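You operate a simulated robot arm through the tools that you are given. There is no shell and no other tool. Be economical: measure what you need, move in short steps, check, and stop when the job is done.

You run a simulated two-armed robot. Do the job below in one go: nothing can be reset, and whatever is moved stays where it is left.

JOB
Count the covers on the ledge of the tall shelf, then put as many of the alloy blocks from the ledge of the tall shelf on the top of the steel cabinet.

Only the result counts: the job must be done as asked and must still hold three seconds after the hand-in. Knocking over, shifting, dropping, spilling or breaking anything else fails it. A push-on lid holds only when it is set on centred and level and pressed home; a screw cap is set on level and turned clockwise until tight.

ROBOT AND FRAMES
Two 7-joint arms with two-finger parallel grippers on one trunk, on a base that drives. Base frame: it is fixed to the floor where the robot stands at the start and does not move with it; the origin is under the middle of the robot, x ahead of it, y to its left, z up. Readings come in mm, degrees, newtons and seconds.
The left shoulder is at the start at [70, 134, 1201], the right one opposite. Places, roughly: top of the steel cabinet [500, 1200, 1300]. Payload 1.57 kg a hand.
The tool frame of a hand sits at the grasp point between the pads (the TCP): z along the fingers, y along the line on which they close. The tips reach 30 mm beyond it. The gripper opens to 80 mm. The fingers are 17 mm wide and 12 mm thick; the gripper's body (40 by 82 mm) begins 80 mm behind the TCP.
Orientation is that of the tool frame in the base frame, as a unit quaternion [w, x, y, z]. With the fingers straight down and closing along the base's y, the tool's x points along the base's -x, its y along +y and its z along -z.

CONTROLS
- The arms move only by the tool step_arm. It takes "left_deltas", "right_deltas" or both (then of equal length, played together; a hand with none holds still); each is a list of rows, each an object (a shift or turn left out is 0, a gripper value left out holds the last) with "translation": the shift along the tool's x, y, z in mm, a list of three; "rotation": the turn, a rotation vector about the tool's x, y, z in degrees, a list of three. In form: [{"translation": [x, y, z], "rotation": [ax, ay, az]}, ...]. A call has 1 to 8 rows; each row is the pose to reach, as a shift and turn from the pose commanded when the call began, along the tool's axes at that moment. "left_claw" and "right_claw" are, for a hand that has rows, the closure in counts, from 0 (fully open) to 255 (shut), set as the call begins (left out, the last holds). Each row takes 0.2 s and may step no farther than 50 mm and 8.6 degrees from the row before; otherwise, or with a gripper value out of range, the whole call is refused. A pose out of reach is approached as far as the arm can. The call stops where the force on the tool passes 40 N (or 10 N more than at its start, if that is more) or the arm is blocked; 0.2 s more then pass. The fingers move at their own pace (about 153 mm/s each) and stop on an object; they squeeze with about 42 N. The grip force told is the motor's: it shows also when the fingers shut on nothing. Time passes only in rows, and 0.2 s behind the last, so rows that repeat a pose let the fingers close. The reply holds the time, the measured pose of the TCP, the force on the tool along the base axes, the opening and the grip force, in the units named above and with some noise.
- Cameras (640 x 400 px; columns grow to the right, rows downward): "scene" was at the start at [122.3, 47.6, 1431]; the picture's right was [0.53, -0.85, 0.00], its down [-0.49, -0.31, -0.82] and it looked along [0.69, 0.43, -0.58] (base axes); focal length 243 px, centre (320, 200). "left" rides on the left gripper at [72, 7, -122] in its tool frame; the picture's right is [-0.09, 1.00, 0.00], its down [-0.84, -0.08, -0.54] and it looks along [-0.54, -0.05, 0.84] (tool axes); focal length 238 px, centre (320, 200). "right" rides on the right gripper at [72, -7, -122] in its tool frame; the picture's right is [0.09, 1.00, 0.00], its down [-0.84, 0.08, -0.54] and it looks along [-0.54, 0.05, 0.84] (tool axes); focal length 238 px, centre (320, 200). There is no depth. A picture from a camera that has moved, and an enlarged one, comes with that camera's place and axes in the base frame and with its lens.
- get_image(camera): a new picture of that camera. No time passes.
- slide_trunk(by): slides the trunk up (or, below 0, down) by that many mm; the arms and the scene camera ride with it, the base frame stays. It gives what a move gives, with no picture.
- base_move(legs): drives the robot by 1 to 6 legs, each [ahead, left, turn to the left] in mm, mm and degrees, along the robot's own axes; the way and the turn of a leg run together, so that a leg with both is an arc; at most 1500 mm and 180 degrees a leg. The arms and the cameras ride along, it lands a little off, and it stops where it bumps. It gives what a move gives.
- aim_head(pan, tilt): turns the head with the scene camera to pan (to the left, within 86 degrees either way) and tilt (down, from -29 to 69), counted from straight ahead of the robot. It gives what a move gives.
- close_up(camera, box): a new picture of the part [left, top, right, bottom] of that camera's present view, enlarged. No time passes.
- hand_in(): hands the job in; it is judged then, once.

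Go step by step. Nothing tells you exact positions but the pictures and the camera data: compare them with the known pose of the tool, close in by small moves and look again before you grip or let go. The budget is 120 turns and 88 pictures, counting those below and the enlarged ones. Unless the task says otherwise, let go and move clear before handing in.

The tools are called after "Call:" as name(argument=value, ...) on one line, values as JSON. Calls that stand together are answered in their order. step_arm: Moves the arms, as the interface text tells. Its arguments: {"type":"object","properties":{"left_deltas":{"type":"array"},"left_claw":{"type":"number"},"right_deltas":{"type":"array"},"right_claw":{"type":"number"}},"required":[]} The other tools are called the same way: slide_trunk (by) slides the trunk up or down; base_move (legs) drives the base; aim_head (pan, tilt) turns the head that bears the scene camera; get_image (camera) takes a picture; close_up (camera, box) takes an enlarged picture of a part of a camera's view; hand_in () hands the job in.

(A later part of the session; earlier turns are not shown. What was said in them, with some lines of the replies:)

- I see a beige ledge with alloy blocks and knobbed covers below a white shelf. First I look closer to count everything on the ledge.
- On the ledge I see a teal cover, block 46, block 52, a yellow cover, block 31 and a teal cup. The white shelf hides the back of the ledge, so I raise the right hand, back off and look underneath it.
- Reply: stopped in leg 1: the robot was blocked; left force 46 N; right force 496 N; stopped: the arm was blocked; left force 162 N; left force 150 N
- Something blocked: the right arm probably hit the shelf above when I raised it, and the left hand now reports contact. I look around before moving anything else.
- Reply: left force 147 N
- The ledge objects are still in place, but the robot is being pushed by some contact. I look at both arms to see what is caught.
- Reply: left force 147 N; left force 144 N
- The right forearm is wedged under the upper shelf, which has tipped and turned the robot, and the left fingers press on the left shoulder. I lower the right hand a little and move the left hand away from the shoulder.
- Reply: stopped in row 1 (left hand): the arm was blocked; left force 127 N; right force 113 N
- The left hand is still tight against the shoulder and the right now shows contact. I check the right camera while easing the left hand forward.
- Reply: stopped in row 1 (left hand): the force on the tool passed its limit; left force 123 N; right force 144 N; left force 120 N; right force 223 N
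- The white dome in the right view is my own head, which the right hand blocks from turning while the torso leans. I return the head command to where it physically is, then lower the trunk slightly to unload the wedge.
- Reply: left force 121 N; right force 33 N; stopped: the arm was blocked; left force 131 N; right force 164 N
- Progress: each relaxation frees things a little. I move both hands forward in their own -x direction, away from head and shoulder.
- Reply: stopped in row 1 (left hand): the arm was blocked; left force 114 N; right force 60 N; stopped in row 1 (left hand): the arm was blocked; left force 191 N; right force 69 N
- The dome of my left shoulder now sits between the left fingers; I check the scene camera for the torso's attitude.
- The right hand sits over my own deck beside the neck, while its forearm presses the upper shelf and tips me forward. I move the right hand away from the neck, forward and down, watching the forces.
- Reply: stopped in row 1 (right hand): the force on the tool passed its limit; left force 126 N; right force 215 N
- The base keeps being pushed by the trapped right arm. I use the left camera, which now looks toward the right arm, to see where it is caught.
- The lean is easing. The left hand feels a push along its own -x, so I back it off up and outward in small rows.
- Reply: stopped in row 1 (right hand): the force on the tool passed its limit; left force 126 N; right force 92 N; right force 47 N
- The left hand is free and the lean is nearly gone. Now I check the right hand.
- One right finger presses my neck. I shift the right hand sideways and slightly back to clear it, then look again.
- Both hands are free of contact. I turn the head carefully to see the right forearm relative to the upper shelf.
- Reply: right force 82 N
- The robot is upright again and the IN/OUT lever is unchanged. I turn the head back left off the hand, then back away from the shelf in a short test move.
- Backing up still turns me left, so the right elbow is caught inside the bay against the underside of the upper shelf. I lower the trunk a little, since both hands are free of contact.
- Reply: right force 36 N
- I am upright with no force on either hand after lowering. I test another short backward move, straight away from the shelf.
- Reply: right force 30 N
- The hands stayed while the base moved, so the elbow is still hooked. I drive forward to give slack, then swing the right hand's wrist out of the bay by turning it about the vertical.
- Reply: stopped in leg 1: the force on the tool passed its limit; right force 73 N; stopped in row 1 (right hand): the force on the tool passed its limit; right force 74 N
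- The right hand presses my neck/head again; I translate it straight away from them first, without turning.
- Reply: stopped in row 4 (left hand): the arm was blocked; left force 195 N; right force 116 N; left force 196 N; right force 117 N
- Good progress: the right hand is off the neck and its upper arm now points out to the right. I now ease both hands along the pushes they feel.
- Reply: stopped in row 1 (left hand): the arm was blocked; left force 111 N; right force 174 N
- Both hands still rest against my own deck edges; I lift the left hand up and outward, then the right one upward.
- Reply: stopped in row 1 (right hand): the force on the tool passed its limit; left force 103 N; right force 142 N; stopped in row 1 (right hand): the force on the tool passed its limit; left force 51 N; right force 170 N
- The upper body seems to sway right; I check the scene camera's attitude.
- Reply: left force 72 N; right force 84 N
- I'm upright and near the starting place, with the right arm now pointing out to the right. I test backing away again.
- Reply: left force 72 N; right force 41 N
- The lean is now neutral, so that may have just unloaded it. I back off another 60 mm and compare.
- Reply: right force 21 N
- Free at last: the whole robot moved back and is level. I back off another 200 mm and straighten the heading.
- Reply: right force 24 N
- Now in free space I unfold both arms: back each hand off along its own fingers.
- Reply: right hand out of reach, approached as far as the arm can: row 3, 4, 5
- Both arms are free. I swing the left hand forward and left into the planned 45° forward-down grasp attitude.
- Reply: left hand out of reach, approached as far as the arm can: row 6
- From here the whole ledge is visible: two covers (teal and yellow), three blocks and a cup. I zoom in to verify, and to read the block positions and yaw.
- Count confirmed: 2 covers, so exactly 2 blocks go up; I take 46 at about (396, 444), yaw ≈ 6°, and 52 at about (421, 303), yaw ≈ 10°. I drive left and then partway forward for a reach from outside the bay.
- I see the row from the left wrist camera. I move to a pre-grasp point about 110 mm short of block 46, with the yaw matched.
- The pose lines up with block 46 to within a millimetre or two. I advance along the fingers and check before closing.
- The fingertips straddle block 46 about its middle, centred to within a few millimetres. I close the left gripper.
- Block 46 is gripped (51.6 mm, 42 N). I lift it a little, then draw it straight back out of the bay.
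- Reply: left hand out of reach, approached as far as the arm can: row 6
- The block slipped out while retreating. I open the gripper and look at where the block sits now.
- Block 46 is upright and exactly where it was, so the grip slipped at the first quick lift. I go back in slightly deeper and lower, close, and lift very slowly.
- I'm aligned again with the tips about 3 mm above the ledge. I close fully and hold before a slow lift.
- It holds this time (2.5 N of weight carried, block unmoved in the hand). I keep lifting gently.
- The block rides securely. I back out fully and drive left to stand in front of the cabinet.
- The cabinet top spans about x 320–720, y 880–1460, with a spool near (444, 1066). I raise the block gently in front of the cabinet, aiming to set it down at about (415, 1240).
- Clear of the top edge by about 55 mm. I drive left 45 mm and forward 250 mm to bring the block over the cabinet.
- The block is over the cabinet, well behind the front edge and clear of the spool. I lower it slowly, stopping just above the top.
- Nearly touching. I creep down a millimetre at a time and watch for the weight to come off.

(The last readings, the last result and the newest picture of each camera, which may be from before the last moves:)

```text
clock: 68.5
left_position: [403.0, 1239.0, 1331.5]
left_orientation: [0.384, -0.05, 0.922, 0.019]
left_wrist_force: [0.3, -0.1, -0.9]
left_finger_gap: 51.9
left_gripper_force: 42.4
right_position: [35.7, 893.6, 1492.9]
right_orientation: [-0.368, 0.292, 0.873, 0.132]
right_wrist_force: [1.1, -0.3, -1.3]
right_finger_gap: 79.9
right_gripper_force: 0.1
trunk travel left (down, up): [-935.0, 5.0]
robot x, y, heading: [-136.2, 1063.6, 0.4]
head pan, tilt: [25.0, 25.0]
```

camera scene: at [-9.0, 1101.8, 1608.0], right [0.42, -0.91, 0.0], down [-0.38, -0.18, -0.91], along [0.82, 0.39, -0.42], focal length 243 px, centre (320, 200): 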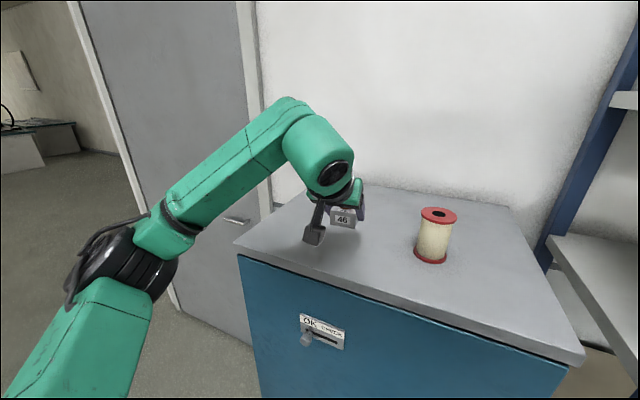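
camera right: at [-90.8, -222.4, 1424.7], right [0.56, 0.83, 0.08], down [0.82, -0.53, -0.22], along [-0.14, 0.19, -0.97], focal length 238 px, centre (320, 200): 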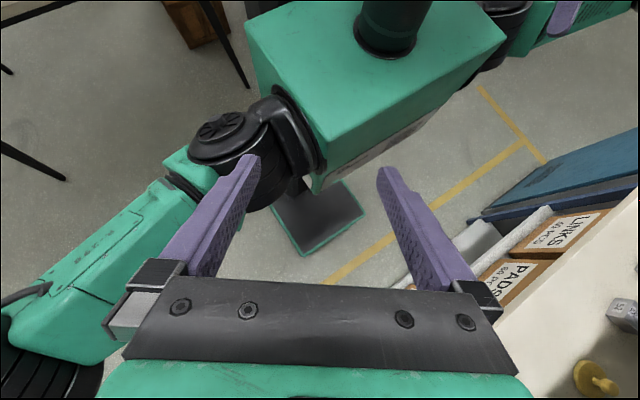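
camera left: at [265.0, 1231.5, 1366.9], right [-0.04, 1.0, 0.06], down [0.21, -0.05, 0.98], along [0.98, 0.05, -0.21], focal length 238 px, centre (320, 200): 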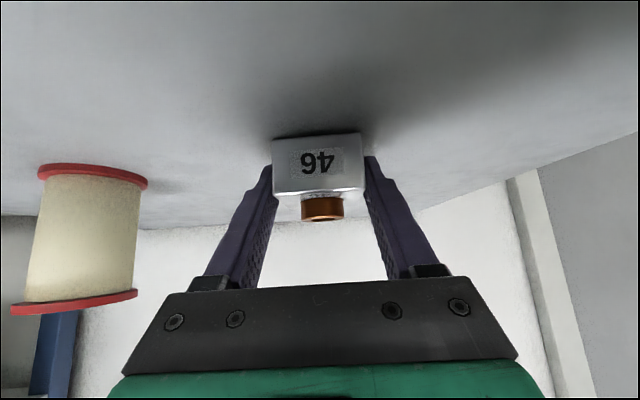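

Call:
step_arm(left_deltas=[{"translation": [0.5, 0, 0.5]}, {"translation": [0.9, 0, 0.9]}, {"translation": [1.4, 0, 1.4]}])

```text
clock: 69.3
left_position: [401.6, 1238.7, 1330.3]
left_orientation: [0.386, -0.05, 0.921, 0.018]
left_wrist_force: [6.7, 1.2, 13.5]
left_finger_gap: 51.6
left_gripper_force: 42.1
right_position: [35.0, 894.1, 1494.1]
right_orientation: [-0.366, 0.292, 0.873, 0.132]
right_wrist_force: [-0.2, -0.1, 0.3]
right_finger_gap: 80.0
right_gripper_force: 0.1
trunk travel left (down, up): [-935.0, 5.0]
robot x, y, heading: [-138.5, 1063.2, -0.1]
head pan, tilt: [25.0, 25.0]
```

The block bears on the top (13.5 N upward). I open the gripper, then withdraw along the fingers.

Call:
step_arm(left_deltas=[{"translation": [0, 0, 0]}, {"translation": [0, 0, 0]}, {"translation": [0, 0, 0]}], left_claw=0)

Call:
step_arm(left_deltas=[{"translation": [0, 0, -10]}, {"translation": [0, 0, -30]}, {"translation": [0, 0, -60]}, {"translation": [0, 0, -90]}, {"translation": [0, 0, -110]}])

Call:
get_image(camera="left")

```text
clock: 70.1
left_position: [401.1, 1240.0, 1328.5]
left_orientation: [0.384, -0.05, 0.922, 0.02]
left_wrist_force: [-0.3, 0.2, 0.8]
left_finger_gap: 80.3
left_gripper_force: 0.0
right_position: [35.6, 893.9, 1493.4]
right_orientation: [-0.368, 0.291, 0.873, 0.132]
right_wrist_force: [0.2, -0.2, -0.2]
right_finger_gap: 80.2
right_gripper_force: 0.0
trunk travel left (down, up): [-935.0, 5.0]
robot x, y, heading: [-134.8, 1064.2, 0.3]
head pan, tilt: [25.0, 25.0]
```

```text
clock: 71.3
left_position: [324.7, 1230.6, 1407.2]
left_orientation: [0.385, -0.049, 0.921, 0.018]
left_wrist_force: [-0.1, 0.0, -1.0]
left_finger_gap: 80.0
left_gripper_force: 0.0
right_position: [35.1, 894.3, 1493.6]
right_orientation: [-0.367, 0.291, 0.873, 0.133]
right_wrist_force: [0.2, -0.1, 0.3]
right_finger_gap: 80.0
right_gripper_force: 0.1
trunk travel left (down, up): [-935.0, 5.0]
robot x, y, heading: [-134.1, 1064.0, 0.3]
head pan, tilt: [25.0, 25.0]
```

```text
21 pictures are left
camera left: at [186.7, 1223.3, 1441.3], right [-0.04, 1.0, 0.06], down [0.21, -0.05, 0.98], along [0.98, 0.05, -0.21], focal length 238 px, centre (320, 200)
```

left: 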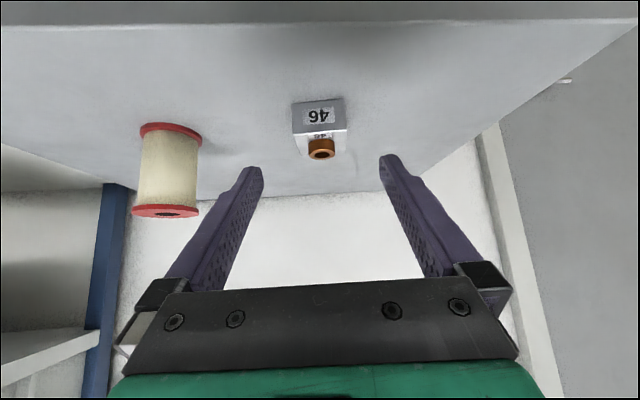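

Block 46 stands on the cabinet. I back off, drive right to block 52's position, lower the trunk, and lower the hand before moving in.

Call:
base_move(legs=[[-250, 0, 0], [0, -931, 0]])

Call:
slide_trunk(by=-205)

Call:
step_arm(left_deltas=[{"translation": [17, 0, 17]}, {"translation": [35, 0, 35]}, {"translation": [53, 0, 53]}, {"translation": [71, 0, 70]}, {"translation": [89, 0, 88]}, {"translation": [106, 0, 105]}, {"translation": [124, 0, 123]}, {"translation": [135, 0, 134]}])

Call:
get_image(camera="scene")

```text
clock: 77.7
left_position: [83.8, 284.6, 1406.7]
left_orientation: [0.384, -0.058, 0.921, 0.022]
left_wrist_force: [0.8, -0.1, -0.8]
left_finger_gap: 79.9
left_gripper_force: 0.1
right_position: [-200.7, -57.8, 1494.1]
right_orientation: [-0.367, 0.284, 0.876, 0.129]
right_wrist_force: [0.4, 0.1, -0.5]
right_finger_gap: 80.2
right_gripper_force: 0.0
trunk travel left (down, up): [-935.0, 5.0]
robot x, y, heading: [-375.4, 110.1, 1.2]
head pan, tilt: [25.0, 25.0]
```

```text
clock: 79.9
left_position: [83.3, 283.1, 1200.9]
left_orientation: [0.384, -0.058, 0.921, 0.022]
left_wrist_force: [0.0, -0.2, -0.4]
left_finger_gap: 79.8
left_gripper_force: 0.0
right_position: [-200.3, -60.3, 1289.5]
right_orientation: [-0.368, 0.284, 0.876, 0.13]
right_wrist_force: [-0.7, 0.2, -1.2]
right_finger_gap: 80.0
right_gripper_force: 0.0
trunk travel left (down, up): [-730.0, 210.0]
robot x, y, heading: [-374.0, 109.3, 1.1]
head pan, tilt: [25.0, 25.0]
```

```text
clock: 81.7
left_position: [86.0, 283.1, 1013.1]
left_orientation: [0.384, -0.058, 0.921, 0.022]
left_wrist_force: [-0.8, 0.0, 1.0]
left_finger_gap: 79.9
left_gripper_force: 0.1
right_position: [-201.1, -59.5, 1288.3]
right_orientation: [-0.368, 0.284, 0.876, 0.129]
right_wrist_force: [-0.3, 0.1, 0.0]
right_finger_gap: 79.9
right_gripper_force: 0.1
trunk travel left (down, up): [-730.0, 210.0]
robot x, y, heading: [-370.9, 105.9, 0.8]
head pan, tilt: [25.0, 25.0]
```

```text
20 pictures are left
camera scene: at [-242.6, 150.0, 1402.5], right [0.44, -0.9, 0.0], down [-0.38, -0.19, -0.91], along [0.81, 0.4, -0.42], focal length 243 px, centre (320, 200)
```

scene: 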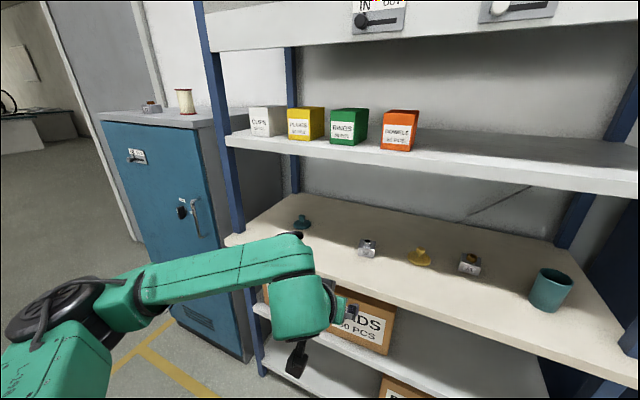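

Everything else is undisturbed and 46 sits on the cabinet. I drive forward to the pre-grasp for block 52 and trim the yaw by 3°.

Call:
base_move(legs=[[240, 0, 0]])

Call:
step_arm(left_deltas=[{"rotation": [-2.1, 0, -2.1]}])

Call:
close_up(camera="left", box=[160, 50, 480, 250])

```text
clock: 83.5
left_position: [322.5, 288.5, 1011.8]
left_orientation: [0.384, -0.058, 0.921, 0.023]
left_wrist_force: [0.5, 0.3, 0.0]
left_finger_gap: 79.9
left_gripper_force: 0.0
right_position: [35.8, -54.4, 1289.8]
right_orientation: [-0.368, 0.283, 0.876, 0.129]
right_wrist_force: [0.8, 0.8, -0.4]
right_finger_gap: 79.8
right_gripper_force: 0.0
trunk travel left (down, up): [-730.0, 210.0]
robot x, y, heading: [-137.4, 113.3, 1.3]
head pan, tilt: [25.0, 25.0]
```

```text
clock: 83.9
left_position: [324.0, 287.9, 1012.8]
left_orientation: [0.384, -0.082, 0.919, 0.032]
left_wrist_force: [0.2, -0.7, -0.2]
left_finger_gap: 79.8
left_gripper_force: 0.1
right_position: [37.9, -53.8, 1287.5]
right_orientation: [-0.368, 0.282, 0.876, 0.129]
right_wrist_force: [0.1, 0.1, 0.3]
right_finger_gap: 79.9
right_gripper_force: 0.0
trunk travel left (down, up): [-730.0, 210.0]
robot x, y, heading: [-139.6, 111.2, 1.1]
head pan, tilt: [25.0, 25.0]
```

```text
2.00 times, centred on (320, 150) of left
camera zoom: at [186.4, 271.1, 1046.6], right [-0.11, 0.99, 0.06], down [0.21, -0.04, 0.98], along [0.97, 0.12, -0.21], focal length 477 px, centre (320, 300)
```

zoom: 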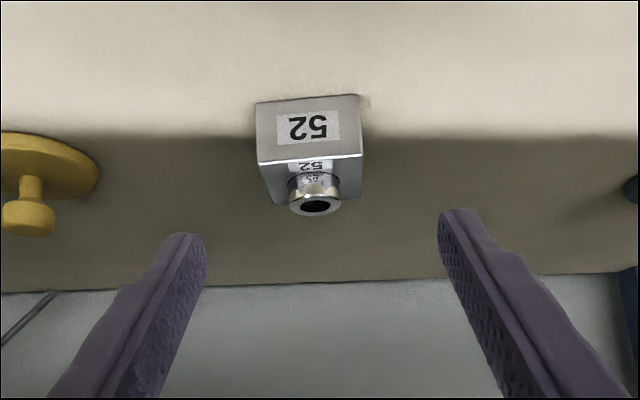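

Block 52 sits at about (417, 300), yaw ≈ 8°. I advance along the fingers with small corrections.

Call:
step_arm(left_deltas=[{"translation": [0, -2, 25], "rotation": [0.5, 0, 0.5]}, {"translation": [0, -3.9, 50], "rotation": [1, 0, 1]}, {"translation": [0, -3.9, 75], "rotation": [1, 0, 1]}, {"translation": [0.3, -3.9, 95], "rotation": [1, 0, 1]}, {"translation": [0.5, -3.9, 110], "rotation": [1, 0, 1]}, {"translation": [0.5, -3.9, 118], "rotation": [1, 0, 1]}])

Call:
get_image(camera="left")

```text
clock: 85.3
left_position: [408.1, 299.1, 927.9]
left_orientation: [0.384, -0.071, 0.92, 0.028]
left_wrist_force: [1.6, -0.1, -0.8]
left_finger_gap: 80.0
left_gripper_force: 0.0
right_position: [37.8, -54.7, 1289.5]
right_orientation: [-0.368, 0.284, 0.876, 0.129]
right_wrist_force: [0.0, 1.2, 0.5]
right_finger_gap: 80.0
right_gripper_force: 0.1
trunk travel left (down, up): [-730.0, 210.0]
robot x, y, heading: [-135.4, 108.9, 1.2]
head pan, tilt: [25.0, 25.0]
```

```text
18 pictures are left
camera left: at [270.5, 285.2, 962.3], right [-0.09, 0.99, 0.06], down [0.21, -0.04, 0.98], along [0.97, 0.1, -0.21], focal length 238 px, centre (320, 200)
```

left: 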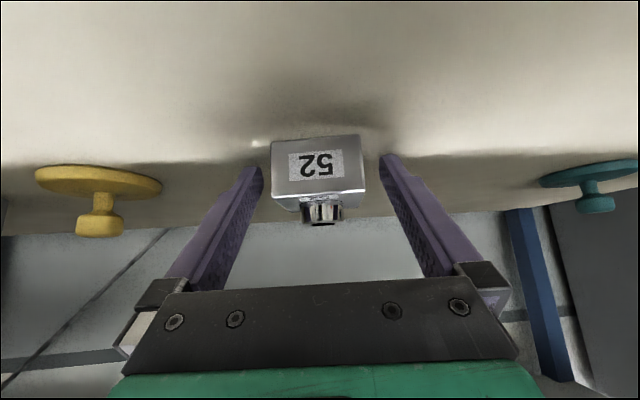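

Same view as the successful grasp. I close and lift slowly.

Call:
step_arm(left_deltas=[{"translation": [0, 0, 0]}, {"translation": [0, 0, 0]}, {"translation": [0, 0, 0]}, {"translation": [0, 0, 0]}], left_claw=255)

Call:
step_arm(left_deltas=[{"translation": [-0.7, 0, -0.7]}, {"translation": [-1.4, 0, -1.4]}, {"translation": [-2.1, 0, -2.1]}, {"translation": [-3.5, 0, -3.5]}, {"translation": [-5, 0, -5]}, {"translation": [-7, 0, -7]}, {"translation": [-9, 0, -9]}, {"translation": [-11, 0, -11]}])

Call:
get_image(camera="left")

```text
clock: 86.3
left_position: [406.9, 298.3, 927.1]
left_orientation: [0.383, -0.07, 0.921, 0.027]
left_wrist_force: [-0.6, 0.1, 0.1]
left_finger_gap: 51.6
left_gripper_force: 42.2
right_position: [38.5, -53.6, 1286.9]
right_orientation: [-0.368, 0.283, 0.876, 0.129]
right_wrist_force: [0.2, 0.7, -0.2]
right_finger_gap: 79.9
right_gripper_force: 0.1
trunk travel left (down, up): [-730.0, 210.0]
robot x, y, heading: [-138.6, 110.6, 1.1]
head pan, tilt: [25.0, 25.0]
```

```text
clock: 88.1
left_position: [405.7, 298.5, 944.5]
left_orientation: [0.384, -0.07, 0.92, 0.027]
left_wrist_force: [-0.4, -0.4, -3.0]
left_finger_gap: 51.9
left_gripper_force: 41.8
right_position: [37.7, -54.5, 1289.1]
right_orientation: [-0.368, 0.284, 0.876, 0.129]
right_wrist_force: [0.0, -0.6, -0.2]
right_finger_gap: 79.8
right_gripper_force: 0.1
trunk travel left (down, up): [-730.0, 210.0]
robot x, y, heading: [-133.8, 112.9, 1.3]
head pan, tilt: [25.0, 25.0]
```

```text
17 pictures are left
camera left: at [269.4, 285.4, 977.8], right [-0.09, 0.99, 0.06], down [0.21, -0.04, 0.98], along [0.97, 0.1, -0.21], focal length 238 px, centre (320, 200)
```

left: 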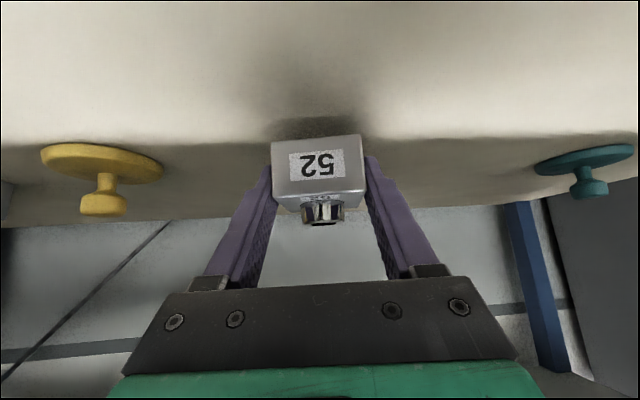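

Block 52 is lifted. I raise it a bit more, back out and drive left, correcting the heading.

Call:
step_arm(left_deltas=[{"translation": [-1.5, 0, -1.5]}, {"translation": [-4, 0, -4]}, {"translation": [-8, 0, -8]}, {"translation": [-12, 0, -12]}, {"translation": [-16, 0, -16]}, {"translation": [-20, 0, -20]}, {"translation": [-23, 0, -23]}, {"translation": [-25, 0, -25]}])

Call:
base_move(legs=[[-245, 0, 0], [0, 1030, 0]])

Call:
slide_trunk(by=205)

```text
clock: 89.9
left_position: [406.8, 298.9, 978.8]
left_orientation: [0.384, -0.07, 0.92, 0.027]
left_wrist_force: [0.3, 0.0, -1.9]
left_finger_gap: 51.7
left_gripper_force: 41.8
right_position: [37.4, -54.7, 1288.6]
right_orientation: [-0.368, 0.283, 0.876, 0.128]
right_wrist_force: [0.5, -0.2, -0.7]
right_finger_gap: 80.1
right_gripper_force: 0.1
trunk travel left (down, up): [-730.0, 210.0]
robot x, y, heading: [-133.4, 112.4, 1.3]
head pan, tilt: [25.0, 25.0]
```

```text
clock: 96.6
left_position: [144.4, 1314.5, 978.6]
left_orientation: [0.384, -0.067, 0.921, 0.026]
left_wrist_force: [0.9, 0.0, -2.4]
left_finger_gap: 51.8
left_gripper_force: 42.2
right_position: [-228.1, 964.9, 1288.5]
right_orientation: [-0.369, 0.286, 0.875, 0.13]
right_wrist_force: [-0.3, 0.1, 1.2]
right_finger_gap: 79.9
right_gripper_force: 0.1
trunk travel left (down, up): [-730.0, 210.0]
robot x, y, heading: [-400.7, 1134.1, 0.7]
head pan, tilt: [25.0, 25.0]
```

```text
clock: 98.8
left_position: [142.9, 1314.5, 1184.1]
left_orientation: [0.383, -0.067, 0.921, 0.026]
left_wrist_force: [0.0, 0.4, -2.5]
left_finger_gap: 51.6
left_gripper_force: 42.6
right_position: [-226.9, 964.9, 1492.9]
right_orientation: [-0.369, 0.287, 0.874, 0.131]
right_wrist_force: [-0.5, 0.2, -0.1]
right_finger_gap: 80.0
right_gripper_force: 0.1
trunk travel left (down, up): [-935.0, 5.0]
robot x, y, heading: [-396.9, 1135.3, 0.6]
head pan, tilt: [25.0, 25.0]
```

Still gripped. I raise the hand 200 mm as before, then shift left 40 mm and forward over the cabinet, beside block 46.

Call:
step_arm(left_deltas=[{"translation": [-2.8, 0, -2.8]}, {"translation": [-9.2, 0, -9.2]}, {"translation": [-19.9, 0, -19.7]}, {"translation": [-33.4, 0, -33]}, {"translation": [-46.9, 0, -46.5]}, {"translation": [-58.2, 0, -57.7]}, {"translation": [-66, 0, -65.5]}, {"translation": [-71, 0, -70.4]}])

Call:
step_arm(left_deltas=[{"translation": [-2.8, 0, -2.8]}, {"translation": [-9.2, 0, -9.2]}, {"translation": [-19.9, 0, -19.7]}, {"translation": [-33.4, 0, -33]}, {"translation": [-46.9, 0, -46.5]}, {"translation": [-58.2, 0, -57.7]}, {"translation": [-66, 0, -65.5]}, {"translation": [-71, 0, -70.4]}])

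Call:
base_move(legs=[[0, 38, 0], [255, 0, 0]])

Call:
get_image(camera="left")

Call:
get_image(camera="scene")

```text
clock: 100.6
left_position: [143.1, 1316.8, 1284.6]
left_orientation: [0.384, -0.067, 0.921, 0.026]
left_wrist_force: [0.1, 0.3, -2.5]
left_finger_gap: 51.5
left_gripper_force: 42.6
right_position: [-227.9, 963.8, 1492.4]
right_orientation: [-0.368, 0.286, 0.875, 0.129]
right_wrist_force: [0.2, -0.2, 0.1]
right_finger_gap: 80.0
right_gripper_force: 0.1
trunk travel left (down, up): [-935.0, 5.0]
robot x, y, heading: [-401.9, 1132.1, 0.6]
head pan, tilt: [25.0, 25.0]
```

```text
clock: 102.4
left_position: [143.1, 1316.1, 1384.5]
left_orientation: [0.383, -0.068, 0.921, 0.026]
left_wrist_force: [0.3, 0.8, -1.8]
left_finger_gap: 51.7
left_gripper_force: 42.4
right_position: [-227.8, 965.0, 1493.8]
right_orientation: [-0.369, 0.286, 0.875, 0.13]
right_wrist_force: [0.1, -1.1, 0.7]
right_finger_gap: 79.8
right_gripper_force: 0.2
trunk travel left (down, up): [-935.0, 5.0]
robot x, y, heading: [-398.2, 1136.2, 0.6]
head pan, tilt: [25.0, 25.0]
```

```text
clock: 104.7
left_position: [386.4, 1356.8, 1386.5]
left_orientation: [0.384, -0.069, 0.92, 0.027]
left_wrist_force: [-0.5, -0.2, -2.9]
left_finger_gap: 51.6
left_gripper_force: 41.5
right_position: [18.3, 1004.5, 1493.9]
right_orientation: [-0.367, 0.285, 0.876, 0.131]
right_wrist_force: [0.4, -0.3, 0.2]
right_finger_gap: 80.3
right_gripper_force: 0.1
trunk travel left (down, up): [-935.0, 5.0]
robot x, y, heading: [-145.7, 1173.5, 0.7]
head pan, tilt: [25.0, 25.0]
```

```text
16 pictures are left
camera left: at [250.8, 1344.5, 1420.2], right [-0.08, 0.99, 0.06], down [0.21, -0.04, 0.98], along [0.97, 0.09, -0.2], focal length 238 px, centre (320, 200)
```

left: 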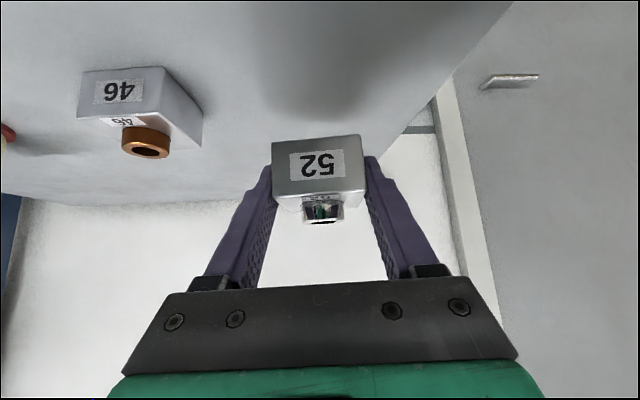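

```text
15 pictures are left
camera scene: at [-24.1, 1214.3, 1608.0], right [0.44, -0.9, 0.0], down [-0.38, -0.18, -0.91], along [0.82, 0.4, -0.42], focal length 243 px, centre (320, 200)
```

scene: 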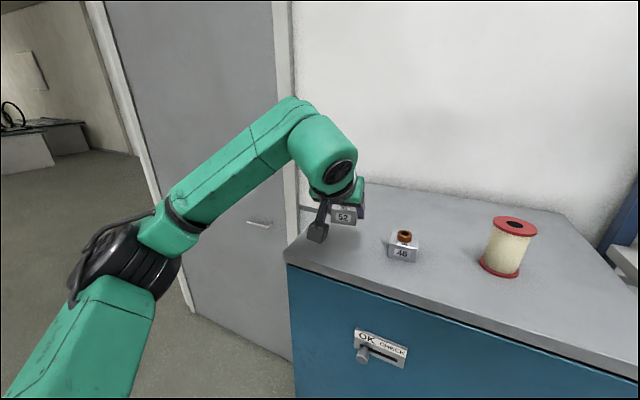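

The drop spot is about 90 mm from the left edge and clear of block 46. I lower gently to just above the top.

Call:
step_arm(left_deltas=[{"translation": [2.8, 0, 2.8]}, {"translation": [8.5, 0, 8.4]}, {"translation": [15.6, 0, 15.5]}, {"translation": [22.7, 0, 22.5]}, {"translation": [29.1, 0, 28.9]}, {"translation": [33.4, 0, 33.1]}, {"translation": [35.5, 0, 35.2]}, {"translation": [36.9, 0, 36.6]}])

Call:
step_arm(left_deltas=[{"translation": [0.7, 0, 0.7]}, {"translation": [1.1, 0, 1.1]}, {"translation": [1.4, 0, 1.4]}])

```text
clock: 106.5
left_position: [391.2, 1358.5, 1333.2]
left_orientation: [0.384, -0.068, 0.921, 0.027]
left_wrist_force: [0.4, 0.7, -3.0]
left_finger_gap: 51.8
left_gripper_force: 42.1
right_position: [23.8, 1005.5, 1493.2]
right_orientation: [-0.368, 0.285, 0.876, 0.129]
right_wrist_force: [-0.3, 1.0, -0.5]
right_finger_gap: 79.8
right_gripper_force: 0.0
trunk travel left (down, up): [-935.0, 5.0]
robot x, y, heading: [-152.0, 1173.6, 0.8]
head pan, tilt: [25.0, 25.0]
```

```text
clock: 107.3
left_position: [391.6, 1358.3, 1330.5]
left_orientation: [0.384, -0.069, 0.92, 0.027]
left_wrist_force: [0.1, 0.0, -1.6]
left_finger_gap: 51.5
left_gripper_force: 41.7
right_position: [22.9, 1006.4, 1492.8]
right_orientation: [-0.368, 0.286, 0.875, 0.13]
right_wrist_force: [-0.4, 0.8, 0.4]
right_finger_gap: 79.8
right_gripper_force: 0.0
trunk travel left (down, up): [-935.0, 5.0]
robot x, y, heading: [-150.8, 1172.5, 0.7]
head pan, tilt: [25.0, 25.0]
```

Not touching yet; I creep another 2 mm.

Call:
step_arm(left_deltas=[{"translation": [0.5, 0, 0.5]}, {"translation": [0.9, 0, 0.9]}, {"translation": [1.4, 0, 1.4]}])

```text
clock: 108.1
left_position: [392.3, 1357.4, 1329.9]
left_orientation: [0.385, -0.069, 0.92, 0.027]
left_wrist_force: [1.0, 0.3, 2.5]
left_finger_gap: 51.9
left_gripper_force: 42.2
right_position: [22.3, 1006.9, 1493.7]
right_orientation: [-0.368, 0.286, 0.875, 0.13]
right_wrist_force: [0.5, 0.3, 0.0]
right_finger_gap: 80.1
right_gripper_force: 0.0
trunk travel left (down, up): [-935.0, 5.0]
robot x, y, heading: [-151.1, 1174.5, 1.0]
head pan, tilt: [25.0, 25.0]
```

The load has come off, so the block is touching. I press half a millimetre more, open, and withdraw along the fingers.

Call:
step_arm(left_deltas=[{"translation": [0.4, 0, 0.4]}, {"translation": [0.4, 0, 0.4]}])

Call:
step_arm(left_deltas=[{"translation": [0, 0, 0]}, {"translation": [0, 0, 0]}, {"translation": [0, 0, 0]}], left_claw=0)

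Call:
step_arm(left_deltas=[{"translation": [0, 0, -10]}, {"translation": [0, 0, -30]}, {"translation": [0, 0, -60]}, {"translation": [0, 0, -90]}, {"translation": [0, 0, -110]}])

Call:
base_move(legs=[[-200, 0, 0]])

Call:
get_image(camera="scene")

Call:
get_image(camera="left")

```text
clock: 108.7
left_position: [393.2, 1357.9, 1329.8]
left_orientation: [0.385, -0.069, 0.92, 0.026]
left_wrist_force: [3.1, 2.2, 9.8]
left_finger_gap: 51.6
left_gripper_force: 41.6
right_position: [21.8, 1006.1, 1494.0]
right_orientation: [-0.368, 0.285, 0.876, 0.129]
right_wrist_force: [0.6, -0.5, 0.2]
right_finger_gap: 80.0
right_gripper_force: 0.0
trunk travel left (down, up): [-935.0, 5.0]
robot x, y, heading: [-150.1, 1175.8, 0.9]
head pan, tilt: [25.0, 25.0]
```

```text
clock: 109.5
left_position: [390.9, 1358.1, 1328.0]
left_orientation: [0.384, -0.069, 0.921, 0.027]
left_wrist_force: [-1.1, 0.3, -0.6]
left_finger_gap: 80.0
left_gripper_force: 0.1
right_position: [21.9, 1005.6, 1493.1]
right_orientation: [-0.367, 0.286, 0.876, 0.13]
right_wrist_force: [-0.6, -0.3, -0.4]
right_finger_gap: 80.4
right_gripper_force: 0.0
trunk travel left (down, up): [-935.0, 5.0]
robot x, y, heading: [-148.0, 1176.0, 0.9]
head pan, tilt: [25.0, 25.0]
```

```text
clock: 110.7
left_position: [313.3, 1346.1, 1405.8]
left_orientation: [0.384, -0.069, 0.92, 0.026]
left_wrist_force: [-0.8, -0.6, -0.5]
left_finger_gap: 80.0
left_gripper_force: 0.0
right_position: [21.3, 1006.2, 1493.9]
right_orientation: [-0.367, 0.286, 0.875, 0.13]
right_wrist_force: [-0.7, 0.8, 0.2]
right_finger_gap: 80.0
right_gripper_force: 0.1
trunk travel left (down, up): [-935.0, 5.0]
robot x, y, heading: [-150.0, 1174.7, 1.0]
head pan, tilt: [25.0, 25.0]
```

```text
clock: 112.3
left_position: [125.4, 1345.4, 1404.0]
left_orientation: [0.382, -0.07, 0.921, 0.027]
left_wrist_force: [-0.4, -0.5, -0.3]
left_finger_gap: 80.0
left_gripper_force: 0.0
right_position: [-165.5, 1003.0, 1493.4]
right_orientation: [-0.37, 0.286, 0.875, 0.13]
right_wrist_force: [0.8, 0.2, 0.5]
right_finger_gap: 80.2
right_gripper_force: 0.0
trunk travel left (down, up): [-935.0, 5.0]
robot x, y, heading: [-350.3, 1172.1, 1.0]
head pan, tilt: [25.0, 25.0]
```

```text
14 pictures are left
camera scene: at [-207.2, 1213.1, 1606.9], right [0.44, -0.9, 0.0], down [-0.38, -0.19, -0.9], along [0.81, 0.4, -0.43], focal length 243 px, centre (320, 200)
```

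scene: 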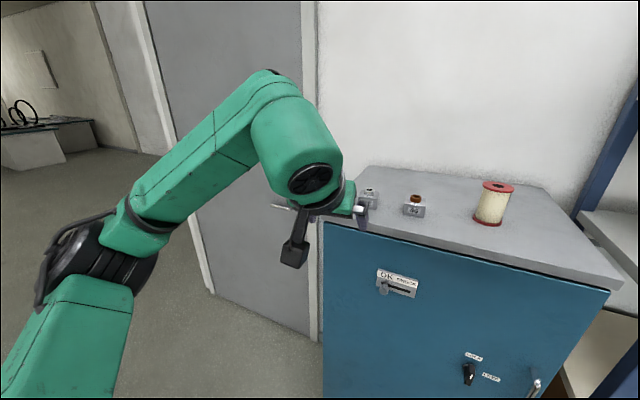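

```text
13 pictures are left
camera left: at [-11.6, 1332.4, 1438.2], right [-0.08, 0.99, 0.06], down [0.22, -0.04, 0.98], along [0.97, 0.1, -0.21], focal length 238 px, centre (320, 200)
```

left: 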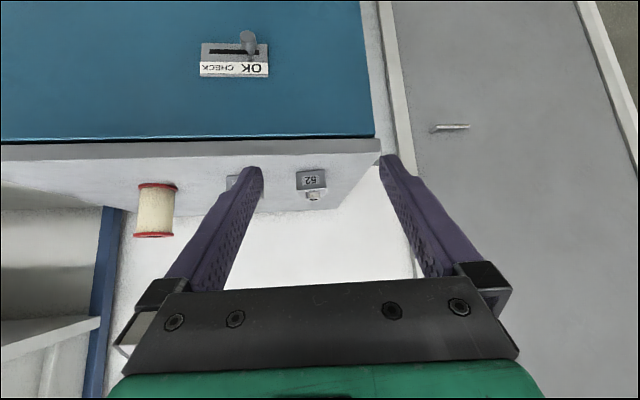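

Both blocks, 46 and 52, stand upright on the steel cabinet beside the untouched spool, and the hands are clear. I hand in.

Call:
hand_in()

```text
The job is handed in.
```

I counted 2 covers on the ledge (one teal, one yellow) and put 2 alloy blocks, 46 and 52, on top of the steel cabinet. Both were standing upright when I handed in.

Early on, the right arm got wedged under the upper shelf and pressed hard on the shelving while I worked it free. The ledge items, the boxes and the IN/OUT lever looked undisturbed in the pictures. I did not check what stands above the upper shelf, and only glimpsed the second lever panel beside IN/OUT.

Block 46 slipped out of the first grip as I began to lift it. It stayed upright in its place, and the second, slower lift held.
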